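You operate a simulated robot arm through the tools that you are given. There is no shell and no other tool. Be economical: measure what you need, move in short steps, check, and stop when the job is done.

Carry out the task below with a simulated two-armed robot. There is one attempt and no reset: what you move stays moved.

TASK
Put the purple wiping pad on the upper shelf under the caps drawer. Open the cartons cupboard door, fetch the green-band beaker and set it on the upper shelf of the cartons cupboard, then shut the door. Take the lid off the cream jar on the finishing bench and lay it down there. Take the green stopper and leave it on the bench right of the red mixer. Take the red-band beaker and leave it on the blue test card. Put the small steel bowl from the blending bench in the sink bowl. Take the yellow jar and put it on the finishing bench. Do these in any order. Set down upright: green-band beaker, red-band beaker, yellow jar.

Only the result counts: the job must be done as asked and must still hold three seconds after the hand-in. Knocking over, shifting, dropping, spilling or breaking anything else fails it. A push-on lid holds only when it is set on centred and level and pressed home; a screw cap is set on level and turned clockwise until tight.

THE ROBOT
Two 7-joint arms with two-finger parallel grippers on one trunk, on a base that drives. Base frame: it is fixed to the floor where the robot stands at the start and does not move with it; the origin is under the middle of the robot, x ahead of it, y to its left, z up. Readings come in cm, degrees, newtons and seconds.
The left shoulder is at the start at [5, 18.7, 104.4], the right one opposite. With the tool pointing down near the work surface each hand reaches from about 10 to 66 cm from the robot's upright axis, wherever it stands, measured 20 degrees to its own side. Places, roughly: bench right of the red mixer [60, -460, 90]; blue test card [50, -375, 100]; cartons cupboard door [-220, -320, 50]; cream jar [50, 75, 100]; finishing bench [70, 20, 90]; green stopper (3x3x3 cm) [60, -360, 90]; green-band beaker (8x8x9 cm) [70, 70, 90]; purple wiping pad (7x5x3 cm) [70, 20, 90]; red-band beaker (6x6x8 cm) [-110, -580, 90]; sink bowl [-240, -490, 80]; small steel bowl (11x11x6 cm) [-210, -580, 90]; upper shelf of the cartons cupboard [-240, -320, 50]; upper shelf under the caps drawer (25x52 cm) [56, -26, 40]; yellow jar [-250, -225, 100]. Payload 3.43 kg a hand.
The TCP of each hand is the grasp point between the finger pads, 3 cm short of the fingertips. In the tool frame z runs along the fingers and y along their closing line. Largest opening 9.4 cm; finger width 2.8, thickness 1; the body of the gripper, 5 by 9.6 cm, starts 5.5 cm behind the TCP.
Orientation is that of the tool frame in the base frame, as a unit quaternion [w, x, y, z]. With the fingers straight down and closing along the base's y, the tool's x points along the base's -x, its y along +y and its z along -z.

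THE INTERFACE
- The arms move only by the tool move_arm. It takes "left_rows", "right_rows" or both (then of equal length, played together; a hand with none holds still); each is a list of rows, each a list of 3 entries, a list of its own where there are three numbers: the finger opening in cm, from 0 to 9.4, then the shift along the tool's x, y, z in cm, then the turn, a rotation vector about the tool's x, y, z in degrees. In form: [[gripper, [tx, ty, tz], [wx, wy, wz]], ...]. A call has 1 to 10 rows; each row shifts and turns the commanded pose from where the row before left it, along the tool's axes as they then stand. A row lasts 0.2 s, in which the tool goes at most 5 cm and 8.6 degrees; a call with a longer step from one row to the next is refused whole, and so is a gripper value outside its range. A pose out of reach is approached as far as the arm can. The call stops where the force on the tool passes 40 N (or 10 N more than at its start, if that is more) or the arm is blocked; 0.2 s more then pass. The fingers move at their own pace (about 15.3 cm/s each) and stop on an object; they squeeze with about 22 N. The grip force told is the motor's: it shows also when the fingers shut on nothing. Time passes only in rows, and 0.2 s behind the last, so rows that do not move let the fingers close. It gives the time, the measured TCP pose, the force on the tool (base axes), the opening and the grip force at its end, in the units of the frame above (readings bear some noise), with the torque about the TCP (base axes, N m) and any sound that the robot's microphone picked up.
- Cameras (640 x 400 px; columns grow to the right, rows downward): "scene" is now at [15.79, -0.74, 124.98]; the picture's right is [0.11, -0.99, 0.00], its down [-0.15, -0.02, -0.99] and it looks along [0.98, 0.11, -0.15] (base axes); focal length 214 px, centre (320, 200). "left" rides on the left gripper at [7.6, -1.4, -10.2] in its tool frame; the picture's right is [0.18, 0.98, 0.00], its down [-0.75, 0.14, -0.64] and it looks along [-0.63, 0.12, 0.77] (tool axes); focal length 243 px, centre (320, 200). "right" rides on the right gripper at [7.6, 1.4, -10.3] in its tool frame; the picture's right is [-0.18, 0.98, 0.00], its down [-0.75, -0.14, -0.64] and it looks along [-0.63, -0.12, 0.77] (tool axes); focal length 243 px, centre (320, 200). There is no depth. A picture from a camera that has moved, and an enlarged one, comes with that camera's place and axes in the base frame and with its lens. The place of the scene camera against the robot may be out by one fixed shift of up to 2.5 cm in any direction.
- snapshot(camera): a new picture of that camera. No time passes.
- lift_body(by): slides the trunk up (or, below 0, down) by that many cm; the arms and the scene camera ride with it, the base frame stays. It gives what a move gives, with no picture.
- drive_base(legs): drives the robot by 1 to 6 legs, each [ahead, left, turn to the left] in cm, cm and degrees, along the robot's own axes; the way and the turn of a leg run together, so that a leg with both is an arc; at most 150 cm and 180 degrees a leg. The arms and the cameras ride along, it lands a little off, and it stops where it bumps. It gives what a move gives.
- head_to(pan, tilt): turns the head with the scene camera to pan (to the left, within 80 degrees either way) and tilt (down, from -29 to 69), counted from straight ahead of the robot. It gives what a move gives.
- enlarge(camera, box): a new picture of the part [left, top, right, bottom] of that camera's present view, enlarged. No time passes.
- sign_off(): hands the job in; it is judged then, once.

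Work in short steps. Places have to be worked out from the pictures, the camera data and where the tool is seen: move nearer, look again, correct. Check each grasp and each placing, and mend what went wrong. You have 217 turns and 212 pictures in all, those below and enlarged ones among them. Open the grippers and draw the arms clear of the work before you hand the job in, unless the task says otherwise.

The tools are called after "Call:" as a command line: name --argument value ..., lists and objects as JSON in quotes. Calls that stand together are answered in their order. move_arm: Moves the arms, as the interface text tells. Its arguments: {"type":"object","properties":{"left_rows":{"type":"array","items":{"type":"array"}},"right_rows":{"type":"array","items":{"type":"array"}}},"required":[]} The other tools are called the same way: lift_body (by) slides the trunk up or down; drive_base (legs) drives the base; head_to (pan, tilt) turns the head that bears the scene camera; snapshot (camera) takes a picture; enlarge (camera, box) takes an enlarged picture of a part of a camera's view; sign_off () hands the job in.

At the start:

```text
clock: 0.0
left_tcp_pos: [37.71, 37.55, 122.65]
left_tcp_rot: [0.0, -0.001, 1.0, 0.0]
left_force: [-0.5, -0.8, -0.1]
left_ft_torque: [0.01, -0.02, 0.02]
left_width: 9.41
left_grip_force: 0.1
right_tcp_pos: [27.99, -0.11, 121.71]
right_tcp_rot: [-0.001, 0.0, 1.0, 0.0]
right_force: [0.1, -0.3, 0.1]
right_ft_torque: [0.0, -0.01, 0.01]
right_width: 9.4
right_grip_force: 0.2
trunk travel left (down, up): [-25.9, 17.2]
robot x, y, heading: [0.3, 0.03, -0.0]
head pan, tilt: [6.4, 8.4]
```

scene: 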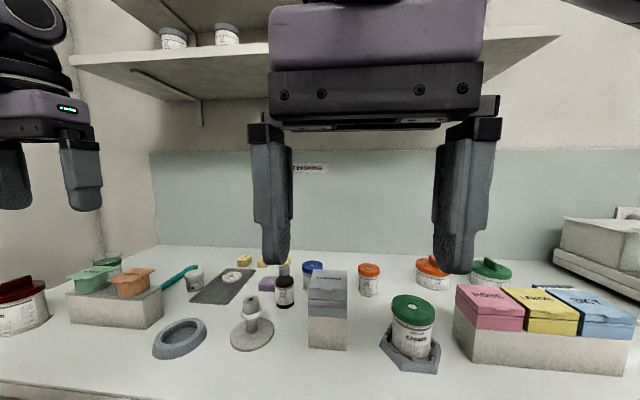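
right: 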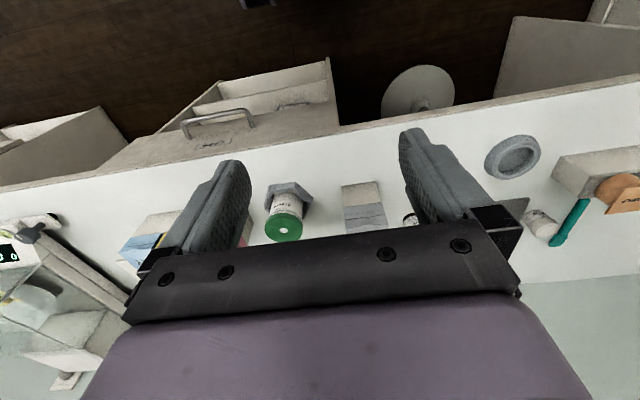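
left: 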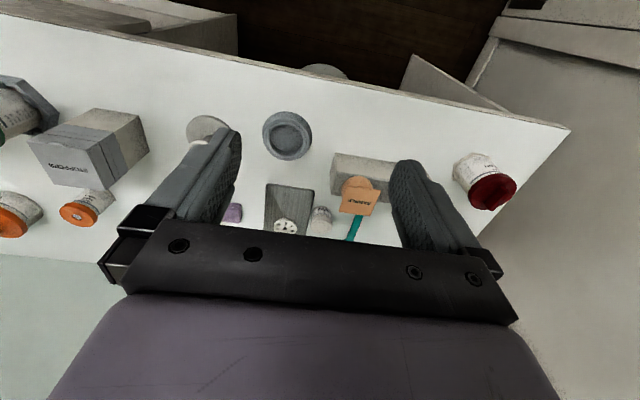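

The right hand hides much of the bench. I'll tilt the head down and look at the bench first.

Call:
head_to --pan 20 --tilt 35

Call:
snapshot --camera "scene"

Call:
enlarge --camera "scene" --box '[160, 0, 480, 200]'

```text
clock: 0.9
left_tcp_pos: [37.55, 37.52, 122.6]
left_tcp_rot: [0.0, 0.0, 1.0, 0.0]
left_force: [0.0, 0.0, 0.2]
left_ft_torque: [0.03, 0.0, -0.01]
left_width: 9.41
left_grip_force: 0.1
right_tcp_pos: [28.09, -0.04, 121.85]
right_tcp_rot: [0.0, 0.001, 1.0, 0.0]
right_force: [0.0, 0.5, 0.0]
right_ft_torque: [0.0, 0.0, 0.0]
right_width: 9.39
right_grip_force: 0.2
trunk travel left (down, up): [-25.9, 17.2]
robot x, y, heading: [0.27, -0.36, 0.1]
head pan, tilt: [20.0, 35.0]
```

```text
208 pictures are left
camera scene: at [14.86, 1.24, 120.71], right [0.34, -0.94, 0.0], down [-0.54, -0.2, -0.82], along [0.77, 0.28, -0.57], focal length 214 px, centre (320, 200)
```

scene: 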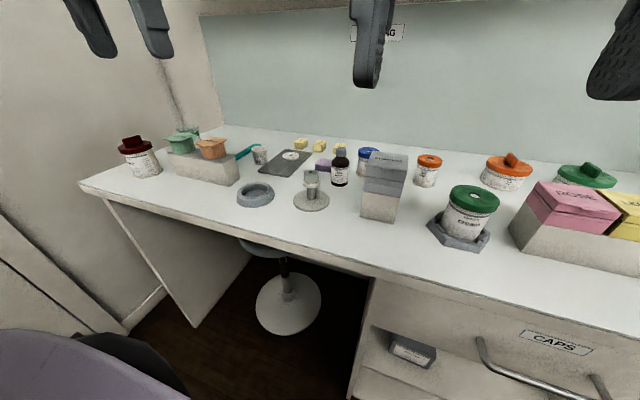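

```text
2.00 times, centred on (320, 100) of scene
camera zoom: at [14.86, 1.24, 120.71], right [0.34, -0.94, 0.0], down [-0.54, -0.2, -0.82], along [0.77, 0.28, -0.57], focal length 429 px, centre (320, 400)
```

zoom: 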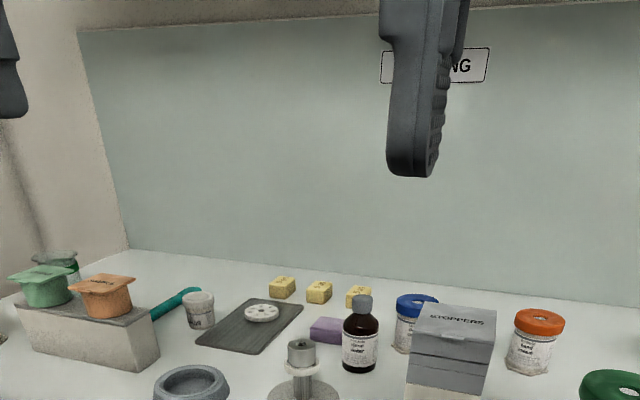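

Identify the labels of the two candidate "cream" jars.

Call:
enlarge --camera "scene" --box '[100, 110, 260, 210]'

Call:
enlarge --camera "scene" --box '[390, 140, 550, 240]'

```text
4.00 times, centred on (180, 160) of scene
camera zoom: at [14.86, 1.24, 120.71], right [0.34, -0.94, 0.0], down [-0.54, -0.2, -0.82], along [0.77, 0.28, -0.57], focal length 858 px, centre (880, 360)
```

zoom: 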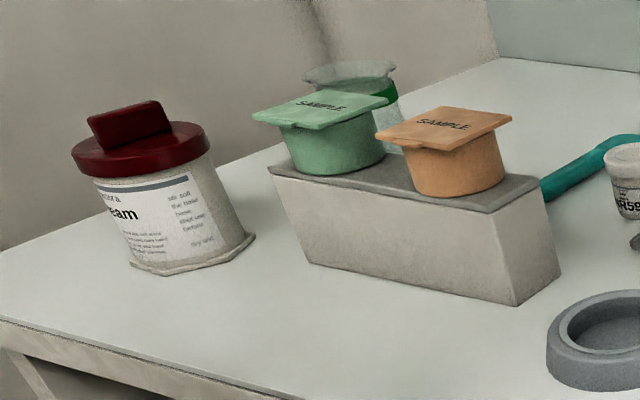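

```text
4.00 times, centred on (470, 190) of scene
camera zoom: at [14.86, 1.24, 120.71], right [0.34, -0.94, 0.0], down [-0.54, -0.2, -0.82], along [0.77, 0.28, -0.57], focal length 858 px, centre (-280, 240)
```

zoom: 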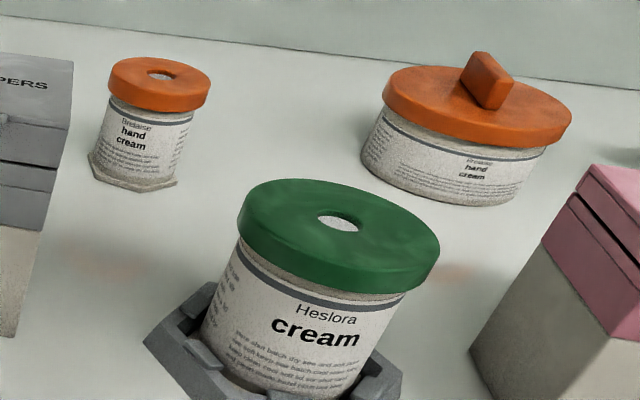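

The red-lidded jar at about [53,75] matches the given place of the cream jar. Next I look at the niche under the caps drawer and survey the rest.

Call:
head_to --pan -25 --tilt 50

Call:
snapshot --camera "scene"

Call:
head_to --pan -78 --tilt 15

Call:
snapshot --camera "scene"

```text
clock: 2.0
left_tcp_pos: [37.64, 37.44, 122.67]
left_tcp_rot: [0.0, -0.002, 1.0, 0.0]
left_force: [-0.5, -0.3, 0.2]
left_ft_torque: [-0.02, -0.03, -0.05]
left_width: 9.38
left_grip_force: 0.1
right_tcp_pos: [27.91, -0.1, 121.73]
right_tcp_rot: [0.0, 0.0, 1.0, -0.001]
right_force: [1.0, 0.2, -0.5]
right_ft_torque: [0.03, 0.01, -0.01]
right_width: 9.4
right_grip_force: 0.0
trunk travel left (down, up): [-25.9, 17.2]
robot x, y, heading: [0.15, 0.16, -0.1]
head pan, tilt: [-25.0, 50.0]
```

```text
204 pictures are left
camera scene: at [13.56, -5.02, 118.53], right [-0.42, -0.91, 0.0], down [-0.69, 0.32, -0.64], along [0.58, -0.27, -0.77], focal length 214 px, centre (320, 200)
```

scene: 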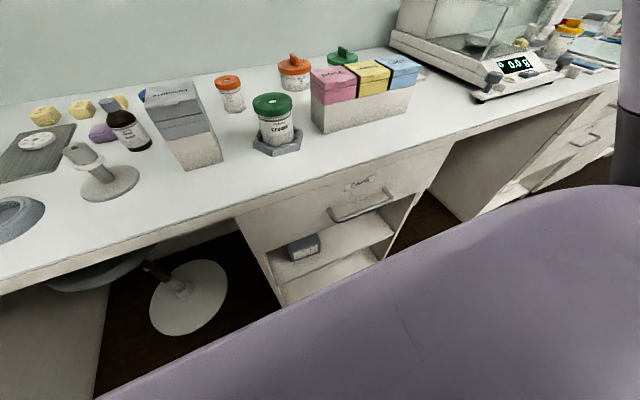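

```text
clock: 3.2
left_tcp_pos: [37.55, 37.52, 122.66]
left_tcp_rot: [0.0, -0.002, 1.0, 0.0]
left_force: [-0.2, 0.0, 0.3]
left_ft_torque: [0.02, 0.02, 0.0]
left_width: 9.4
left_grip_force: 0.1
right_tcp_pos: [27.11, -0.65, 123.61]
right_tcp_rot: [-0.009, -0.014, 1.0, 0.027]
right_force: [-26.9, -63.6, 135.3]
right_ft_torque: [8.15, 8.41, 5.57]
right_width: 9.4
right_grip_force: 0.1
trunk travel left (down, up): [-25.9, 17.2]
robot x, y, heading: [-0.21, -0.22, 0.1]
head pan, tilt: [-78.0, 15.0]
```

```text
203 pictures are left
camera scene: at [10.75, -10.12, 123.5], right [-0.89, -0.45, 0.0], down [-0.13, 0.27, -0.95], along [0.43, -0.85, -0.3], focal length 214 px, centre (320, 200)
```

scene: 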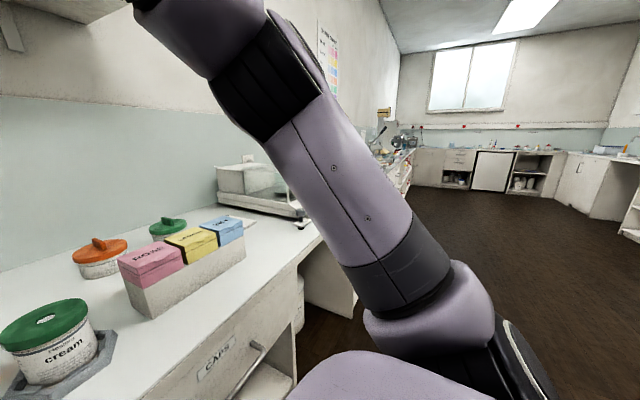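

The head pressed against the right upper arm; move it back to the middle and step back with the right arm.

Call:
head_to --pan 10 --tilt 40

Call:
snapshot --camera "scene"

```text
clock: 4.9
left_tcp_pos: [37.5, 37.43, 122.62]
left_tcp_rot: [0.0, -0.001, 1.0, 0.0]
left_force: [0.3, 0.6, 0.8]
left_ft_torque: [0.0, -0.03, 0.0]
left_width: 9.39
left_grip_force: 0.0
right_tcp_pos: [27.94, -0.11, 121.73]
right_tcp_rot: [0.0, 0.0, 1.0, 0.0]
right_force: [-0.2, 0.3, 0.5]
right_ft_torque: [-0.01, 0.03, -0.01]
right_width: 9.38
right_grip_force: 0.0
trunk travel left (down, up): [-25.9, 17.2]
robot x, y, heading: [0.08, 0.02, 0.0]
head pan, tilt: [10.0, 40.0]
```

```text
202 pictures are left
camera scene: at [14.95, -0.3, 119.95], right [0.17, -0.98, 0.0], down [-0.63, -0.11, -0.77], along [0.75, 0.13, -0.64], focal length 214 px, centre (320, 200)
```

scene: 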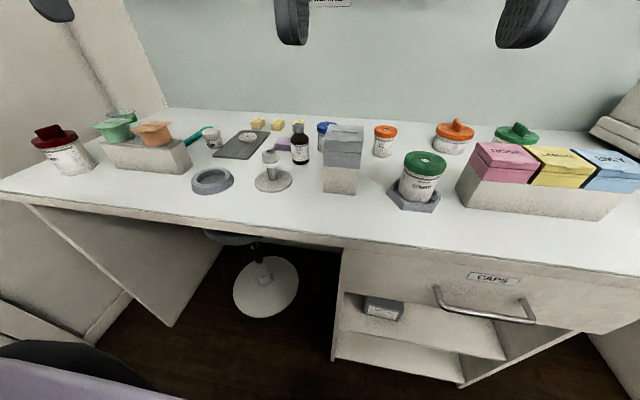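

I drive left and closer to the bench so the right hand can reach the purple pad.

Call:
drive_base --legs '[[0, 28, 0], [14, 0, 0]]'

Call:
snapshot --camera "scene"

Call:
snapshot --camera "right"

Call:
snapshot --camera "left"

```text
clock: 8.9
left_tcp_pos: [51.65, 65.74, 122.58]
left_tcp_rot: [0.0, 0.0, 1.0, 0.0]
left_force: [0.4, -0.3, 0.4]
left_ft_torque: [0.0, 0.01, 0.0]
left_width: 9.39
left_grip_force: 0.0
right_tcp_pos: [42.18, 28.18, 121.78]
right_tcp_rot: [0.0, 0.0, 1.0, 0.0]
right_force: [-0.1, -0.1, -0.5]
right_ft_torque: [0.0, -0.01, 0.02]
right_width: 9.42
right_grip_force: 0.0
trunk travel left (down, up): [-25.9, 17.2]
robot x, y, heading: [14.21, 28.43, 0.1]
head pan, tilt: [10.0, 40.0]
```

```text
201 pictures are left
camera scene: at [29.08, 28.0, 119.94], right [0.17, -0.98, 0.0], down [-0.63, -0.11, -0.77], along [0.75, 0.13, -0.64], focal length 214 px, centre (320, 200)
```

scene: 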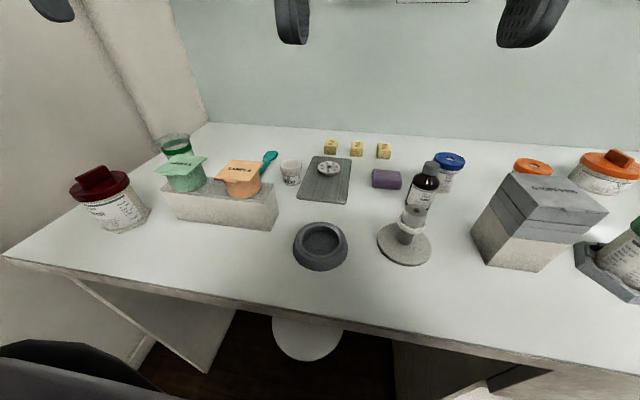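

```text
200 pictures are left
camera right: at [34.49, 29.6, 132.01], right [0.18, 0.98, 0.0], down [0.75, -0.14, 0.64], along [0.63, -0.12, -0.77], focal length 243 px, centre (320, 200)
```

right: 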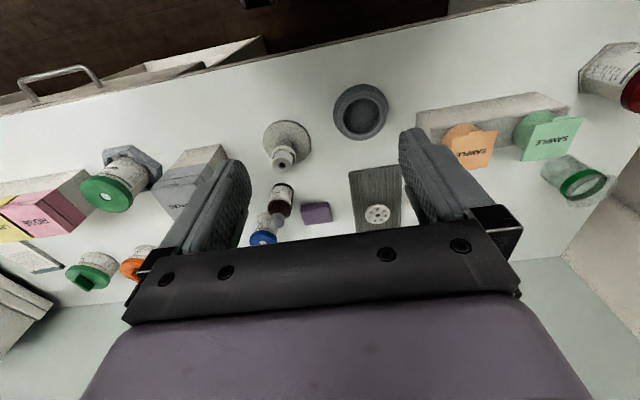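

```text
199 pictures are left
camera left: at [44.01, 64.27, 132.93], right [-0.19, 0.98, 0.0], down [0.75, 0.14, 0.64], along [0.63, 0.12, -0.77], focal length 243 px, centre (320, 200)
```

left: 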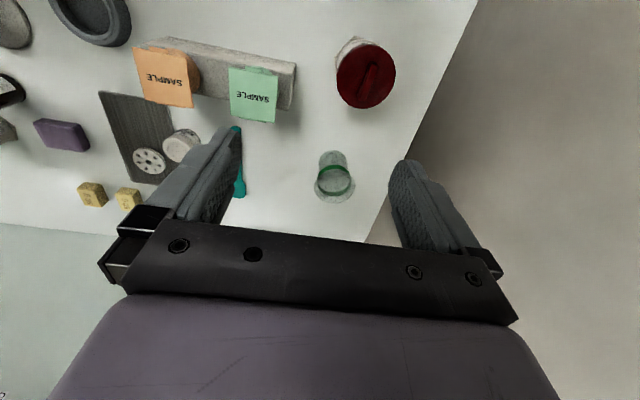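

Combining the views, the pad lies at about [72, 21.4, 90.5], long side along y, brown bottle just in front-right of it. I bring the right hand above it.

Call:
move_arm --right_rows '[[9.4, [-4.2, -1, 0], [0, 0, 0]], [9.4, [-4.2, -1, 0], [0, 0, 0]], [9.4, [-4.2, -1, 0], [0, 0, 0]], [9.4, [-4.2, -1, 0], [0, 0, 0]], [9.4, [-4.2, -1, 1], [0, 0, 0]], [9.4, [-4.2, -1, 3], [0, 0, 0]], [9.4, [-4.2, -0.8, 4], [0, 0, 0]]]'

Call:
snapshot --camera "right"

Call:
snapshot --camera "scene"

```text
refused: row 6 steps farther than a row can; nothing moved
```

```text
198 pictures are left
camera right: at [34.49, 29.6, 132.01], right [0.18, 0.98, 0.0], down [0.75, -0.14, 0.64], along [0.63, -0.12, -0.77], focal length 243 px, centre (320, 200)
```

right: 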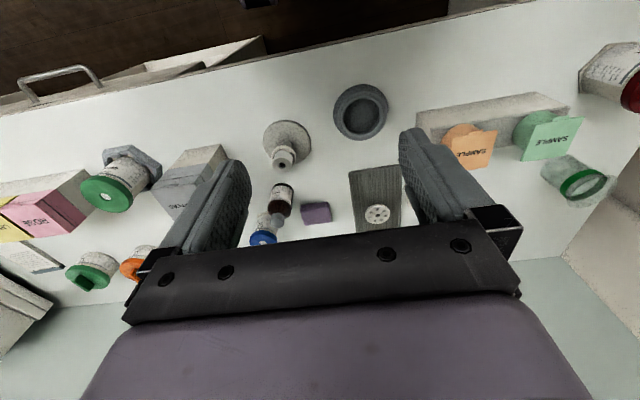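

```text
197 pictures are left
camera scene: at [29.08, 28.0, 119.94], right [0.17, -0.98, 0.0], down [-0.63, -0.11, -0.77], along [0.75, 0.13, -0.64], focal length 214 px, centre (320, 200)
```

scene: 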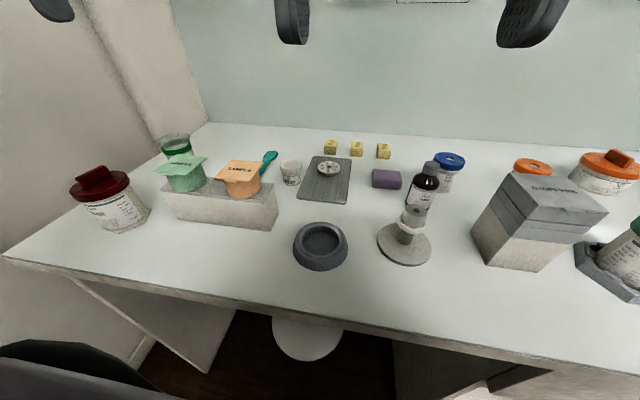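

A step was too long; I repeat it with smaller steps, looking afterwards.

Call:
move_arm --right_rows '[[9.4, [-4.2, -1, 0], [0, 0, 0]], [9.4, [-4.2, -1, 0], [0, 0, 0]], [9.4, [-4.2, -1, 0], [0, 0, 0]], [9.4, [-4.2, -1, 0], [0, 0, 0]], [9.4, [-4.2, -1, 0], [0, 0, 0]], [9.4, [-4.2, -1, 1], [0, 0, 0]], [9.4, [-4.2, -0.8, 2], [0, 0, 0]], [9.4, [0, 0, 4], [0, 0, 0]]]'

Call:
snapshot --camera "right"

Call:
snapshot --camera "scene"

```text
clock: 10.7
left_tcp_pos: [51.6, 65.83, 122.71]
left_tcp_rot: [0.0, -0.001, 1.0, 0.0]
left_force: [0.2, 0.3, -0.1]
left_ft_torque: [0.02, 0.02, 0.02]
left_width: 9.42
left_grip_force: 0.1
right_tcp_pos: [64.18, 22.02, 113.37]
right_tcp_rot: [0.001, 0.0, 1.0, 0.0]
right_force: [0.1, 0.1, 0.2]
right_ft_torque: [-0.02, 0.0, -0.01]
right_width: 9.42
right_grip_force: 0.0
right hand out of reach, approached as far as the arm can: row 5, 6, 7
trunk travel left (down, up): [-25.9, 17.2]
robot x, y, heading: [13.96, 28.52, 0.1]
head pan, tilt: [10.0, 40.0]
```

```text
196 pictures are left
camera right: at [56.65, 23.3, 123.55], right [0.18, 0.98, 0.0], down [0.75, -0.14, 0.64], along [0.63, -0.12, -0.77], focal length 243 px, centre (320, 200)
```

right: 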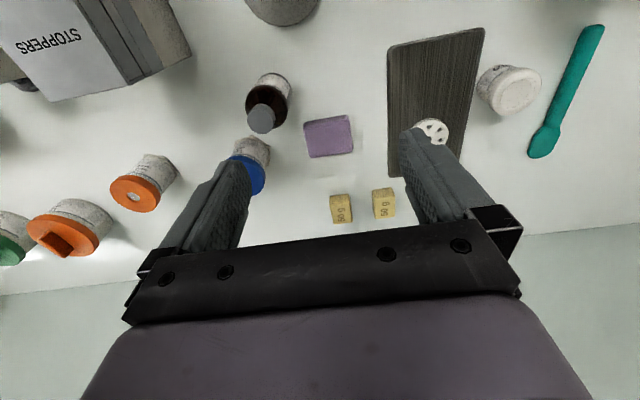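

```text
195 pictures are left
camera scene: at [29.05, 27.97, 119.94], right [0.17, -0.98, 0.0], down [-0.63, -0.11, -0.77], along [0.75, 0.13, -0.64], focal length 214 px, centre (320, 200)
```

scene: 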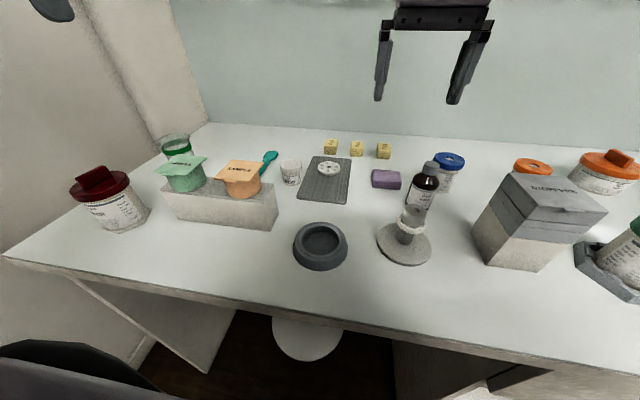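

Pad at [72.1, 21.5] confirmed. I need to go ~8 cm further in; first check overhead shelf clearance.

Call:
head_to --pan 0 --tilt -15

Call:
snapshot --camera "scene"

```text
clock: 11.9
left_tcp_pos: [51.61, 65.89, 122.54]
left_tcp_rot: [0.0, -0.001, 1.0, 0.0]
left_force: [-0.1, -0.3, -0.5]
left_ft_torque: [0.0, -0.01, 0.04]
left_width: 9.4
left_grip_force: 0.0
right_tcp_pos: [64.12, 21.94, 113.25]
right_tcp_rot: [0.0, 0.0, 1.0, 0.0]
right_force: [0.2, -0.3, 0.0]
right_ft_torque: [0.01, 0.0, -0.05]
right_width: 9.38
right_grip_force: 0.1
trunk travel left (down, up): [-25.9, 17.2]
robot x, y, heading: [13.9, 28.15, 0.1]
head pan, tilt: [0.0, -15.0]
```

```text
194 pictures are left
camera scene: at [28.7, 26.52, 128.55], right [0.0, -1.0, 0.0], down [0.26, 0.0, -0.97], along [0.97, 0.0, 0.26], focal length 214 px, centre (320, 200)
```

scene: 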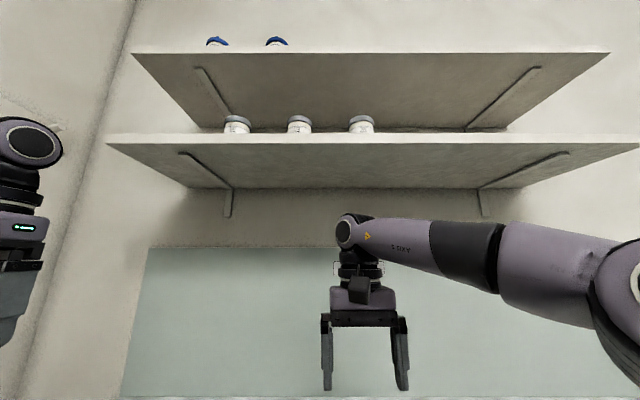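

The shelf underside is about z=152, the wrist top is at 135: clear. Drive 8 cm ahead.

Call:
drive_base --legs '[[8, 0, 0]]'

Call:
head_to --pan 0 --tilt 40

Call:
snapshot --camera "right"

```text
clock: 13.0
left_tcp_pos: [59.66, 65.74, 122.62]
left_tcp_rot: [0.0, 0.0, 1.0, 0.0]
left_force: [0.3, -0.5, -0.8]
left_ft_torque: [-0.03, 0.03, 0.0]
left_width: 9.42
left_grip_force: 0.0
right_tcp_pos: [72.15, 21.84, 113.32]
right_tcp_rot: [0.0, 0.0, 1.0, 0.0]
right_force: [-0.1, -0.1, 0.4]
right_ft_torque: [0.01, 0.03, 0.03]
right_width: 9.4
right_grip_force: 0.0
trunk travel left (down, up): [-25.9, 17.2]
robot x, y, heading: [22.0, 28.13, -0.0]
head pan, tilt: [0.0, -15.0]
```

```text
clock: 14.2
left_tcp_pos: [59.66, 65.68, 122.74]
left_tcp_rot: [0.0, 0.0, 1.0, 0.0]
left_force: [-0.8, -0.3, 0.1]
left_ft_torque: [-0.01, -0.03, -0.01]
left_width: 9.4
left_grip_force: 0.1
right_tcp_pos: [72.17, 21.88, 113.41]
right_tcp_rot: [0.0, 0.001, 1.0, 0.0]
right_force: [-0.3, 0.1, 0.5]
right_ft_torque: [0.01, -0.04, 0.03]
right_width: 9.4
right_grip_force: 0.1
trunk travel left (down, up): [-25.9, 17.2]
robot x, y, heading: [22.51, 28.1, -0.1]
head pan, tilt: [0.0, 40.0]
```

```text
193 pictures are left
camera right: at [64.56, 23.25, 123.6], right [0.19, 0.98, 0.0], down [0.75, -0.14, 0.64], along [0.63, -0.12, -0.77], focal length 243 px, centre (320, 200)
```

right: 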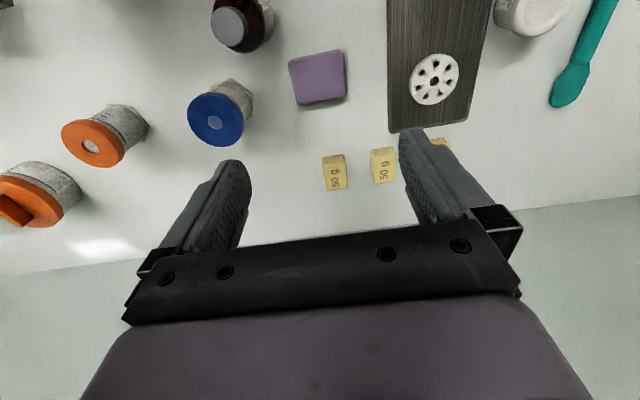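

Aligned. Descend in steps, to z≈96 first, keeping aligned.

Call:
move_arm --right_rows '[[9.4, [0, -0.1, 4], [0, 0, 0]], [9.4, [0, 0, 4], [0, 0, 0]], [9.4, [0, 0, 4], [0, 0, 0]], [9.4, [0, 0, 4], [0, 0, 0]], [9.4, [0, 0, 1], [0, 0, 0]]]'

Call:
snapshot --camera "right"

Call:
snapshot --camera "scene"

```text
clock: 15.4
left_tcp_pos: [59.67, 65.67, 122.59]
left_tcp_rot: [-0.001, 0.0, 1.0, 0.001]
left_force: [0.4, 0.9, -0.1]
left_ft_torque: [-0.01, 0.0, -0.01]
left_width: 9.39
left_grip_force: 0.0
right_tcp_pos: [72.23, 21.9, 96.74]
right_tcp_rot: [0.0, 0.001, 1.0, 0.001]
right_force: [0.8, 0.7, -0.8]
right_ft_torque: [-0.01, 0.01, -0.01]
right_width: 9.39
right_grip_force: 0.1
trunk travel left (down, up): [-25.9, 17.2]
robot x, y, heading: [21.86, 28.59, 0.2]
head pan, tilt: [0.0, 40.0]
```

```text
192 pictures are left
camera right: at [64.52, 23.18, 106.75], right [0.19, 0.98, 0.0], down [0.75, -0.14, 0.64], along [0.63, -0.12, -0.77], focal length 243 px, centre (320, 200)
```

right: 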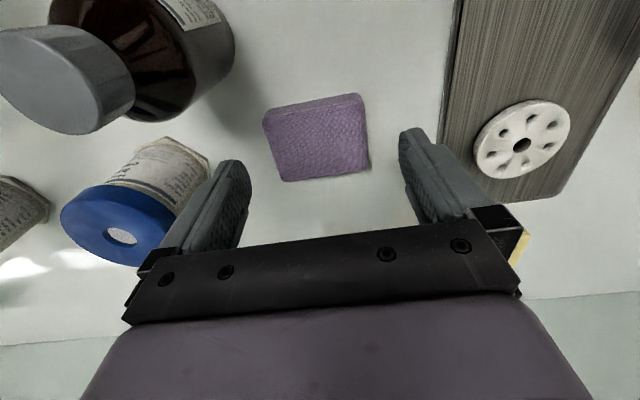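

```text
191 pictures are left
camera scene: at [37.1, 26.5, 119.95], right [0.0, -1.0, 0.0], down [-0.64, 0.0, -0.77], along [0.77, 0.0, -0.64], focal length 214 px, centre (320, 200)
```

scene: 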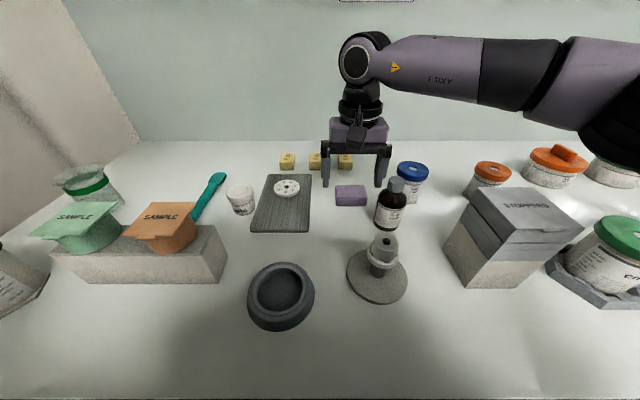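

Pad top appears near z=91, so the bench is about 88. Descend 4.8 and close.

Call:
move_arm --right_rows '[[9.4, [0, -0.2, 2.5], [0, 0, 0]], [9.4, [0, 0, 1.5], [0, 0, 0]], [9.4, [0, 0, 0.8], [0, 0, 0]], [4, [0, 0, 0], [0, 0, 0]], [4, [0, 0, 0], [0, 0, 0]]]'

Call:
snapshot --camera "right"

```text
clock: 16.2
left_tcp_pos: [59.52, 65.69, 122.8]
left_tcp_rot: [0.001, 0.0, 1.0, 0.0]
left_force: [-0.3, 0.0, 0.1]
left_ft_torque: [-0.02, -0.01, -0.01]
left_width: 9.4
left_grip_force: 0.0
right_tcp_pos: [72.15, 21.6, 93.05]
right_tcp_rot: [0.008, 0.002, 1.0, 0.002]
right_force: [-9.9, -0.5, 14.4]
right_ft_torque: [-0.76, 0.46, -0.56]
right_width: 9.4
right_grip_force: 0.0
trunk travel left (down, up): [-25.9, 17.2]
robot x, y, heading: [21.97, 28.11, -0.2]
head pan, tilt: [0.0, 40.0]
stopped in row 3 (right hand): the force on the tool passed its limit at 48 N (the readings are from after the stop); the commanded pose is now the measured one
```

```text
190 pictures are left
camera right: at [64.4, 22.9, 103.13], right [0.19, 0.98, 0.01], down [0.74, -0.14, 0.65], along [0.64, -0.12, -0.76], focal length 243 px, centre (320, 200)
```

right: 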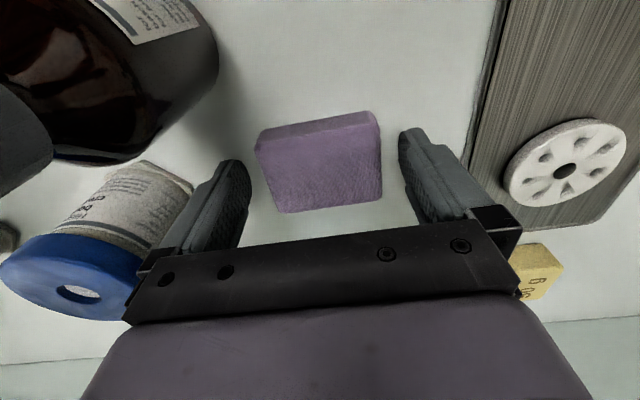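

The fingertips touched the bench (so bench z≈90). Raise 0.6 and close on the pad.

Call:
move_arm --right_rows '[[9.4, [0.3, 0, -0.6], [0, 0, 0]], [5, [0, 0, 0], [0, 0, 0]], [5, [0, 0, 0], [0, 0, 0]], [5, [0, 0, 0], [0, 0, 0]]]'

Call:
snapshot --camera "right"

```text
clock: 17.2
left_tcp_pos: [59.55, 65.72, 122.66]
left_tcp_rot: [0.0, -0.001, 1.0, 0.0]
left_force: [-0.2, -0.3, 0.7]
left_ft_torque: [-0.06, -0.04, -0.03]
left_width: 9.41
left_grip_force: 0.0
right_tcp_pos: [72.08, 21.44, 93.31]
right_tcp_rot: [0.008, 0.0, 1.0, 0.001]
right_force: [-0.1, 0.0, 0.3]
right_ft_torque: [0.01, 0.0, -0.02]
right_width: 6.36
right_grip_force: 21.7
trunk travel left (down, up): [-25.9, 17.2]
robot x, y, heading: [21.86, 28.34, -0.2]
head pan, tilt: [0.0, 40.0]
```

```text
189 pictures are left
camera right: at [64.34, 22.84, 103.4], right [0.19, 0.98, 0.01], down [0.74, -0.14, 0.65], along [0.64, -0.12, -0.76], focal length 243 px, centre (320, 200)
```

right: 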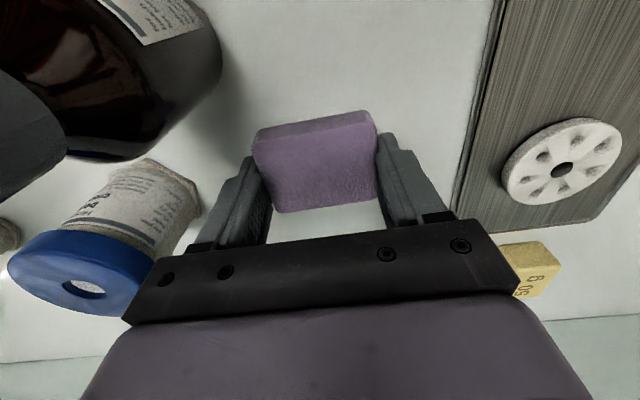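

Gripped. Lift straight up and look.

Call:
move_arm --right_rows '[[5, [0, 0, -4], [0, 0, 0]], [5, [0, 0, -4], [0, 0, 0]], [5, [0, 0, -4], [0, 0, 0]], [5, [0, 0, -4], [0, 0, 0]], [5, [0, 0, -4], [0, 0, 0]]]'

Call:
snapshot --camera "right"

```text
clock: 18.4
left_tcp_pos: [59.5, 65.8, 122.54]
left_tcp_rot: [0.0, 0.0, 1.0, 0.0]
left_force: [1.0, 0.0, 0.1]
left_ft_torque: [0.0, 0.01, 0.02]
left_width: 9.43
left_grip_force: 0.0
right_tcp_pos: [71.81, 21.55, 113.64]
right_tcp_rot: [0.007, 0.001, 1.0, 0.001]
right_force: [0.8, -0.2, 0.0]
right_ft_torque: [0.0, 0.02, 0.03]
right_width: 6.37
right_grip_force: 22.1
trunk travel left (down, up): [-25.9, 17.2]
robot x, y, heading: [21.84, 28.17, 0.3]
head pan, tilt: [0.0, 40.0]
```

```text
188 pictures are left
camera right: at [63.97, 22.95, 123.71], right [0.19, 0.98, 0.0], down [0.74, -0.14, 0.65], along [0.64, -0.12, -0.76], focal length 243 px, centre (320, 200)
```

right: 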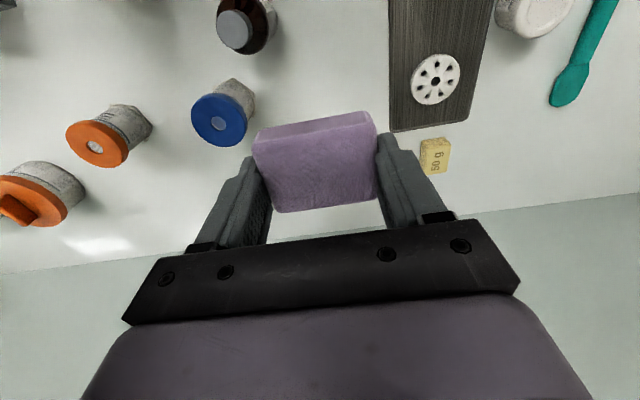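

Pad held. Back away from the bench and move right, in front of the caps cabinet.

Call:
drive_base --legs '[[-45, 0, 0], [0, -32, 0]]'

Call:
head_to --pan -15 --tilt 45

Call:
snapshot --camera "scene"

```text
clock: 24.1
left_tcp_pos: [14.27, 33.79, 122.61]
left_tcp_rot: [0.0, 0.001, 1.0, 0.0]
left_force: [0.7, -0.1, -0.4]
left_ft_torque: [-0.01, -0.03, -0.01]
left_width: 9.39
left_grip_force: 0.0
right_tcp_pos: [26.35, -10.44, 113.53]
right_tcp_rot: [0.007, 0.002, 1.0, 0.001]
right_force: [0.4, 0.0, -0.2]
right_ft_torque: [0.01, 0.01, 0.03]
right_width: 6.37
right_grip_force: 21.5
trunk travel left (down, up): [-25.9, 17.2]
robot x, y, heading: [-23.32, -3.84, 0.0]
head pan, tilt: [0.0, 40.0]
```

```text
clock: 24.9
left_tcp_pos: [14.28, 33.91, 122.57]
left_tcp_rot: [0.0, 0.001, 1.0, 0.0]
left_force: [-0.1, 0.4, -0.4]
left_ft_torque: [-0.03, 0.03, -0.02]
left_width: 9.39
left_grip_force: 0.0
right_tcp_pos: [26.37, -10.38, 113.58]
right_tcp_rot: [0.008, 0.001, 1.0, 0.001]
right_force: [0.1, -0.2, -0.6]
right_ft_torque: [0.0, -0.01, 0.02]
right_width: 6.38
right_grip_force: 21.8
trunk travel left (down, up): [-25.9, 17.2]
robot x, y, heading: [-23.44, -3.24, -0.3]
head pan, tilt: [-15.0, 45.0]
```

```text
187 pictures are left
camera scene: at [-8.9, -7.44, 119.22], right [-0.26, -0.97, 0.0], down [-0.68, 0.18, -0.71], along [0.68, -0.18, -0.71], focal length 214 px, centre (320, 200)
```

scene: 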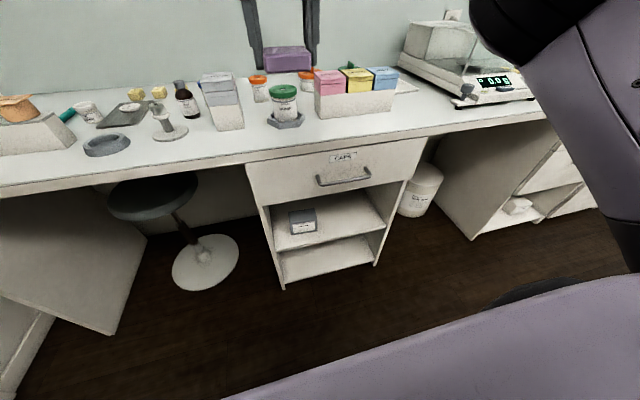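

The niche opens from about z=40 (shelf) to 68, y≈0 to −52, front x≈44; the right half is free. Lower the trunk and then the right hand.

Call:
lift_body --by -24

Call:
move_arm --right_rows '[[5, [0, -1, 4.5], [0, 0, 0]], [5, [0, -1, 4.5], [0, 0, 0]], [5, [0, -1, 4.5], [0, 0, 0]], [5, [0, -1, 4.5], [0, 0, 0]], [5, [0, -1, 4.5], [0, 0, 0]], [5, [0, -1, 4.5], [0, 0, 0]], [5, [0, -1, 4.5], [0, 0, 0]]]'

Call:
snapshot --camera "scene"

```text
clock: 27.4
left_tcp_pos: [14.39, 33.89, 98.62]
left_tcp_rot: [0.001, 0.001, 1.0, 0.0]
left_force: [0.1, 0.9, 0.3]
left_ft_torque: [-0.04, 0.01, 0.02]
left_width: 9.41
left_grip_force: 0.1
right_tcp_pos: [26.48, -10.32, 89.62]
right_tcp_rot: [0.007, 0.002, 1.0, 0.001]
right_force: [0.4, 0.4, 0.3]
right_ft_torque: [-0.01, 0.02, -0.03]
right_width: 6.36
right_grip_force: 21.6
trunk travel left (down, up): [-1.9, 41.2]
robot x, y, heading: [-23.61, -3.67, 0.0]
head pan, tilt: [-15.0, 45.0]
```

```text
clock: 29.0
left_tcp_pos: [14.28, 33.9, 98.68]
left_tcp_rot: [0.0, 0.001, 1.0, 0.0]
left_force: [-0.3, -0.5, 0.1]
left_ft_torque: [0.0, -0.01, -0.01]
left_width: 9.43
left_grip_force: 0.1
right_tcp_pos: [26.82, -17.54, 57.87]
right_tcp_rot: [0.007, 0.001, 1.0, 0.001]
right_force: [-0.4, -0.1, 0.1]
right_ft_torque: [0.01, -0.01, -0.01]
right_width: 6.35
right_grip_force: 22.3
trunk travel left (down, up): [-1.9, 41.2]
robot x, y, heading: [-23.41, -3.28, -0.2]
head pan, tilt: [-15.0, 45.0]
```

```text
186 pictures are left
camera scene: at [-8.91, -7.44, 95.23], right [-0.26, -0.97, 0.0], down [-0.68, 0.18, -0.71], along [0.68, -0.18, -0.71], focal length 214 px, centre (320, 200)
```

scene: 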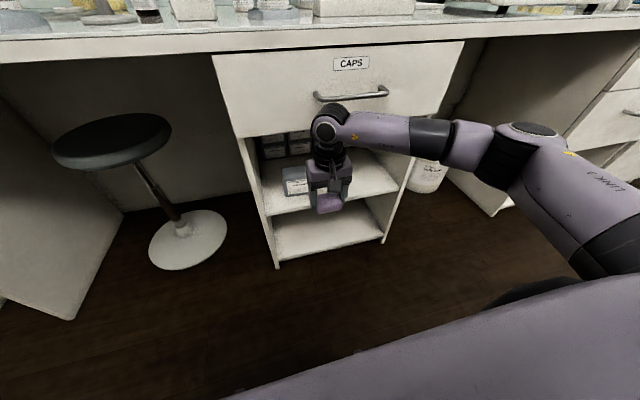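

Pitch the tool forward about 51°.

Call:
move_arm --right_rows '[[5, [0, -1.5, 0], [0, -8.5, 0]], [5, [0, -1.5, 0], [0, -8.5, 0]], [5, [0, -1.5, 0], [0, -8.5, 0]], [5, [0, -1.5, 0], [0, -8.5, 0]], [5, [0, -1.5, 0], [0, -8.5, 0]], [5, [0, -1.5, 0], [0, -8.5, 0]]]'

Call:
snapshot --camera "scene"

Call:
snapshot --camera "right"

```text
clock: 30.4
left_tcp_pos: [14.21, 33.82, 98.59]
left_tcp_rot: [0.0, 0.001, 1.0, 0.0]
left_force: [-0.2, 0.3, 0.6]
left_ft_torque: [-0.02, -0.01, 0.01]
left_width: 9.39
left_grip_force: 0.0
right_tcp_pos: [26.84, -26.19, 58.09]
right_tcp_rot: [0.438, 0.002, 0.899, 0.001]
right_force: [0.8, 0.1, -0.6]
right_ft_torque: [0.02, 0.0, 0.01]
right_width: 6.32
right_grip_force: 22.4
trunk travel left (down, up): [-1.9, 41.2]
robot x, y, heading: [-23.5, -3.73, 0.0]
head pan, tilt: [-15.0, 45.0]
```

```text
185 pictures are left
camera scene: at [-8.91, -7.44, 95.22], right [-0.26, -0.97, 0.0], down [-0.68, 0.18, -0.71], along [0.68, -0.18, -0.71], focal length 214 px, centre (320, 200)
```

scene: 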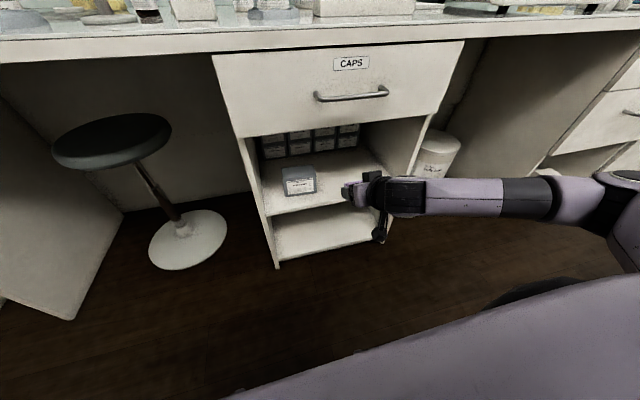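

```text
184 pictures are left
camera right: at [14.11, -24.81, 58.38], right [0.12, 0.98, 0.15], down [-0.04, -0.14, 0.99], along [0.99, -0.12, 0.02], focal length 243 px, centre (320, 200)
```

right: 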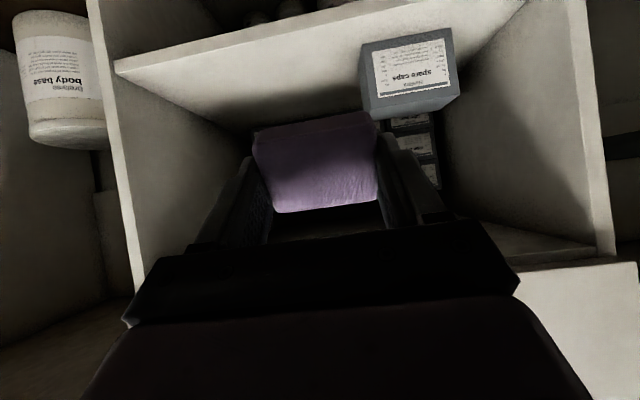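

The right part of the shelf is free (y≈−25..−52). Move the hand right by 10 and down 7 before driving in.

Call:
move_arm --right_rows '[[5, [1.8, -3.4, 1.5], [0, 0, 0]], [5, [1.8, -3.4, 1.5], [0, 0, 0]], [5, [1.8, -3.4, 1.5], [0, 0, 0]]]'

Call:
drive_base --legs '[[12, 0, 0]]'

Call:
snapshot --camera "right"

Call:
snapshot --camera "scene"

```text
clock: 31.2
left_tcp_pos: [14.38, 33.72, 98.51]
left_tcp_rot: [0.0, 0.001, 1.0, 0.0]
left_force: [-0.6, -0.2, -0.6]
left_ft_torque: [-0.01, 0.01, -0.01]
left_width: 9.43
left_grip_force: 0.0
right_tcp_pos: [26.9, -36.41, 51.13]
right_tcp_rot: [0.438, 0.001, 0.899, 0.001]
right_force: [-0.3, -0.9, -0.5]
right_ft_torque: [-0.02, -0.01, -0.01]
right_width: 6.36
right_grip_force: 22.1
trunk travel left (down, up): [-1.9, 41.2]
robot x, y, heading: [-23.19, -3.69, 0.1]
head pan, tilt: [-15.0, 45.0]
```

```text
clock: 32.4
left_tcp_pos: [26.4, 33.82, 98.76]
left_tcp_rot: [0.001, 0.001, 1.0, 0.0]
left_force: [-0.1, 0.1, 0.2]
left_ft_torque: [-0.01, -0.01, -0.01]
left_width: 9.42
left_grip_force: 0.0
right_tcp_pos: [39.21, -36.57, 51.16]
right_tcp_rot: [0.436, 0.004, 0.9, 0.0]
right_force: [-1.0, -0.1, -1.1]
right_ft_torque: [-0.01, -0.02, -0.01]
right_width: 6.37
right_grip_force: 22.2
trunk travel left (down, up): [-1.9, 41.2]
robot x, y, heading: [-11.07, -3.61, -0.3]
head pan, tilt: [-15.0, 45.0]
```

```text
183 pictures are left
camera right: at [26.41, -35.17, 51.43], right [0.12, 0.98, 0.15], down [-0.04, -0.14, 0.99], along [0.99, -0.12, 0.02], focal length 243 px, centre (320, 200)
```

right: 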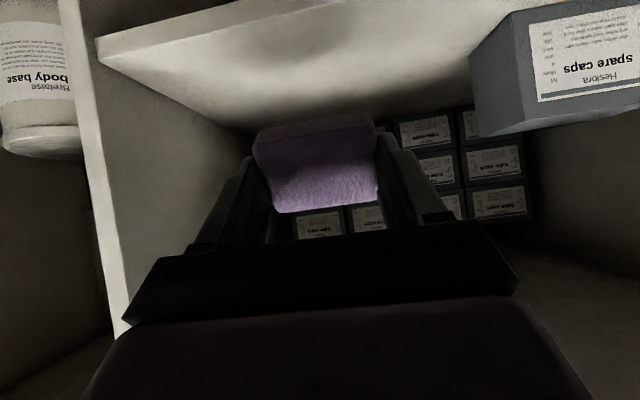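

```text
182 pictures are left
camera scene: at [3.32, -7.5, 95.22], right [-0.26, -0.96, 0.0], down [-0.68, 0.19, -0.71], along [0.68, -0.19, -0.71], focal length 214 px, centre (320, 200)
```

scene: 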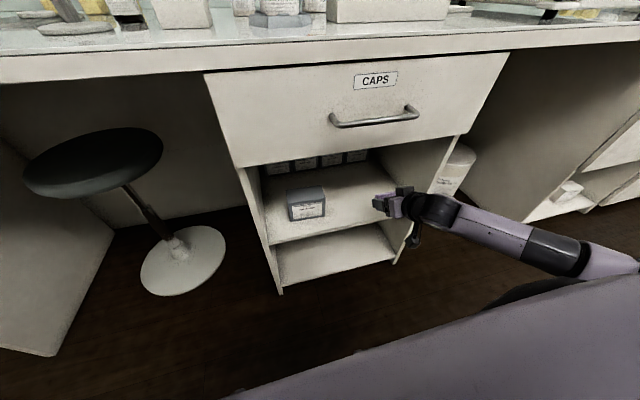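

Continue 11 cm forward into the niche.

Call:
drive_base --legs '[[12, 0, 0]]'

Call:
snapshot --camera "right"

Call:
snapshot --camera "scene"

```text
clock: 33.6
left_tcp_pos: [38.58, 33.6, 98.64]
left_tcp_rot: [0.001, 0.002, 1.0, 0.001]
left_force: [-1.0, -0.4, -0.5]
left_ft_torque: [0.01, 0.0, -0.02]
left_width: 9.41
left_grip_force: 0.1
right_tcp_pos: [50.88, -36.85, 51.07]
right_tcp_rot: [0.436, 0.004, 0.9, 0.0]
right_force: [-0.2, -0.8, -0.6]
right_ft_torque: [0.01, 0.02, 0.01]
right_width: 6.36
right_grip_force: 22.1
trunk travel left (down, up): [-1.9, 41.2]
robot x, y, heading: [0.89, -3.26, -0.1]
head pan, tilt: [-15.0, 45.0]
```

```text
181 pictures are left
camera right: at [38.13, -35.36, 51.43], right [0.12, 0.98, 0.15], down [-0.04, -0.14, 0.99], along [0.99, -0.13, 0.02], focal length 243 px, centre (320, 200)
```

right: 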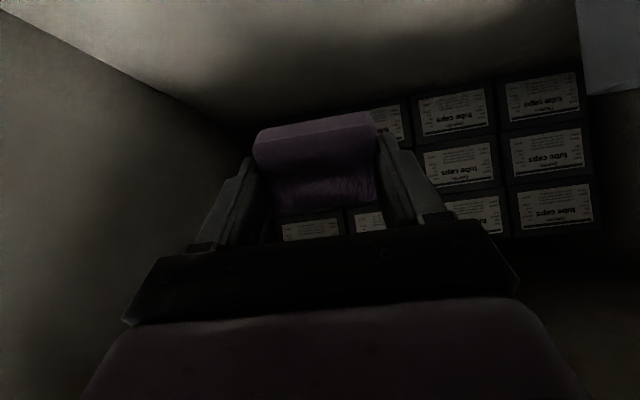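

```text
180 pictures are left
camera scene: at [15.14, -7.61, 95.22], right [-0.27, -0.96, 0.0], down [-0.68, 0.19, -0.71], along [0.68, -0.19, -0.71], focal length 214 px, centre (320, 200)
```

scene: 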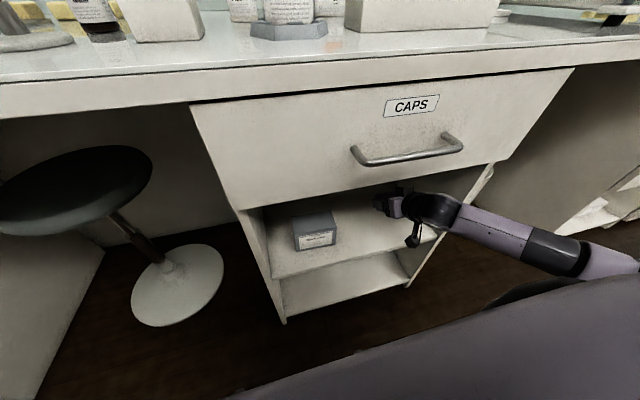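

Inside the niche above the free area. Lower gently until contact.

Call:
move_arm --right_rows '[[5, [1.6, 0, 1.25], [0, 0, 0]], [5, [1.6, 0, 1.25], [0, 0, 0]], [5, [0.8, 0, 0.6], [0, 0, 0]], [5, [0.6, 0, 0.45], [0, 0, 0]], [5, [0.6, 0, 0.45], [0, 0, 0]], [5, [0.6, 0, 0.45], [0, 0, 0]], [5, [0.6, 0, 0.45], [0, 0, 0]], [5, [0.6, 0, 0.45], [0, 0, 0]]]'

Call:
snapshot --camera "right"

```text
clock: 35.4
left_tcp_pos: [38.65, 33.79, 98.69]
left_tcp_rot: [0.001, 0.002, 1.0, 0.0]
left_force: [0.3, 0.4, -0.8]
left_ft_torque: [0.0, -0.02, 0.03]
left_width: 9.41
left_grip_force: 0.0
right_tcp_pos: [50.19, -37.28, 46.6]
right_tcp_rot: [0.437, 0.003, 0.9, 0.002]
right_force: [0.2, -1.3, 0.0]
right_ft_torque: [-0.02, 0.01, 0.03]
right_width: 6.38
right_grip_force: 21.9
right hand out of reach, approached as far as the arm can: row 2, 4, 5, 6, 7, 8
trunk travel left (down, up): [-1.9, 41.2]
robot x, y, heading: [0.82, -3.52, -0.4]
head pan, tilt: [-15.0, 45.0]
```

```text
179 pictures are left
camera right: at [37.47, -35.91, 47.05], right [0.12, 0.98, 0.15], down [-0.04, -0.15, 0.99], along [0.99, -0.12, 0.02], focal length 243 px, centre (320, 200)
```

right: 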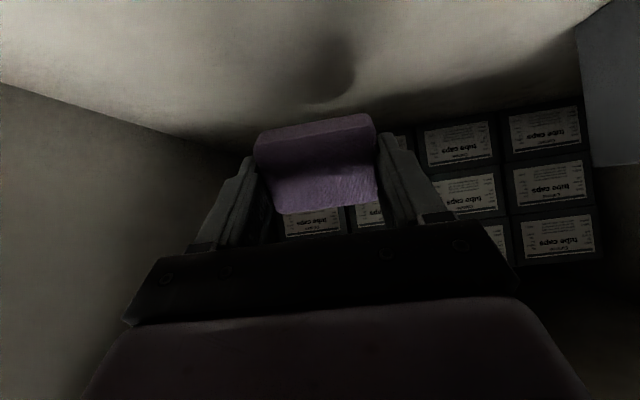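

Arm reach limits at z=46.6; lower the trunk the remaining 1.8 and see.

Call:
lift_body --by -1.8

Call:
drive_base --legs '[[4, 0, 0]]'

Call:
move_arm --right_rows '[[5, [1.6, 0, 0], [0, 0, 0]], [5, [1.6, 0, 0], [0, 0, 0]], [5, [0.6, 0, 0], [0, 0, 0]], [5, [0.6, 0, 0.2], [0, 0, 0]], [5, [0.6, 0, 0.2], [0, 0, 0]]]'

Call:
snapshot --camera "right"

```text
clock: 36.1
left_tcp_pos: [38.54, 33.54, 96.96]
left_tcp_rot: [0.001, 0.002, 1.0, 0.0]
left_force: [0.0, 0.2, 0.2]
left_ft_torque: [-0.05, 0.01, 0.04]
left_width: 9.38
left_grip_force: 0.1
right_tcp_pos: [50.24, -37.35, 44.94]
right_tcp_rot: [0.437, 0.004, 0.9, 0.001]
right_force: [-0.4, -0.1, -0.3]
right_ft_torque: [0.01, 0.0, 0.02]
right_width: 6.38
right_grip_force: 21.7
trunk travel left (down, up): [-0.1, 43.0]
robot x, y, heading: [0.9, -3.77, -0.4]
head pan, tilt: [-15.0, 45.0]
```

```text
clock: 37.0
left_tcp_pos: [42.49, 33.57, 96.91]
left_tcp_rot: [0.001, 0.003, 1.0, 0.0]
left_force: [0.8, 0.6, 0.8]
left_ft_torque: [-0.06, 0.0, 0.0]
left_width: 9.41
left_grip_force: 0.0
right_tcp_pos: [54.21, -37.28, 44.87]
right_tcp_rot: [0.437, 0.003, 0.9, 0.001]
right_force: [-0.1, 0.0, -0.1]
right_ft_torque: [0.01, 0.01, 0.01]
right_width: 6.38
right_grip_force: 21.8
trunk travel left (down, up): [-0.1, 43.0]
robot x, y, heading: [4.77, -3.66, -0.3]
head pan, tilt: [-15.0, 45.0]
```

```text
clock: 38.2
left_tcp_pos: [42.44, 33.7, 96.86]
left_tcp_rot: [0.001, 0.002, 1.0, -0.001]
left_force: [-0.5, -0.6, 0.0]
left_ft_torque: [0.01, 0.03, 0.01]
left_width: 9.42
left_grip_force: 0.1
right_tcp_pos: [52.61, -37.42, 42.83]
right_tcp_rot: [0.443, 0.002, 0.897, 0.003]
right_force: [4.7, 2.6, 15.2]
right_ft_torque: [-0.29, -0.31, 0.04]
right_width: 6.35
right_grip_force: 21.7
right hand out of reach, approached as far as the arm can: row 1, 2, 4
trunk travel left (down, up): [-0.1, 43.0]
robot x, y, heading: [4.45, -3.59, -0.7]
head pan, tilt: [-15.0, 45.0]
```

```text
178 pictures are left
camera right: at [39.75, -36.11, 43.04], right [0.11, 0.98, 0.15], down [-0.05, -0.15, 0.99], along [0.99, -0.12, 0.03], focal length 243 px, centre (320, 200)
```

right: 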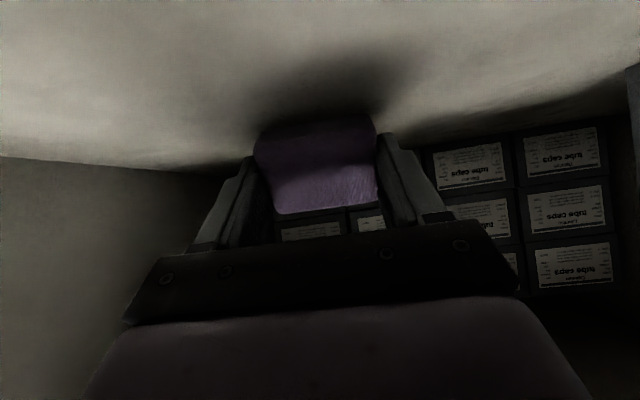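

Contact with the shelf (15 N). Open and retract along the tool axis.

Call:
move_arm --right_rows '[[9.4, [0, 0, 0], [0, 0, 0]], [9.4, [0, 0, 0], [0, 0, 0]], [9.4, [0, 0, -3], [0, 0, 0]], [9.4, [-1, 0, -4], [0, 0, 0]]]'

Call:
snapshot --camera "right"

```text
clock: 39.2
left_tcp_pos: [42.51, 33.54, 96.76]
left_tcp_rot: [0.001, 0.003, 1.0, 0.0]
left_force: [0.5, 0.1, -0.6]
left_ft_torque: [-0.02, 0.04, -0.01]
left_width: 9.39
left_grip_force: 0.0
right_tcp_pos: [47.52, -37.46, 47.48]
right_tcp_rot: [0.436, 0.003, 0.9, 0.003]
right_force: [0.2, 0.6, 0.7]
right_ft_torque: [0.01, -0.01, -0.02]
right_width: 9.39
right_grip_force: 0.0
trunk travel left (down, up): [-0.1, 43.0]
robot x, y, heading: [4.69, -3.71, -0.3]
head pan, tilt: [-15.0, 45.0]
```

```text
177 pictures are left
camera right: at [34.74, -36.12, 47.83], right [0.12, 0.98, 0.15], down [-0.04, -0.15, 0.99], along [0.99, -0.12, 0.02], focal length 243 px, centre (320, 200)
```

right: 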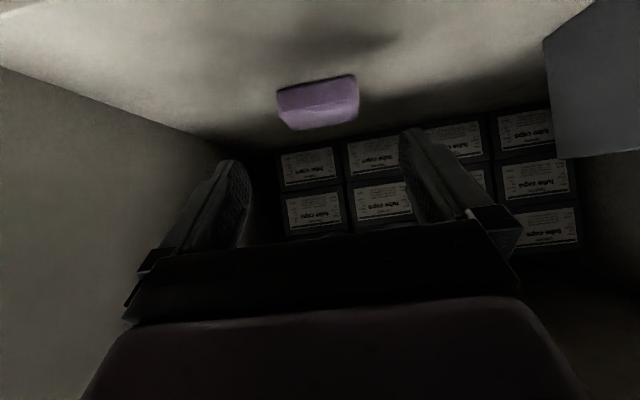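

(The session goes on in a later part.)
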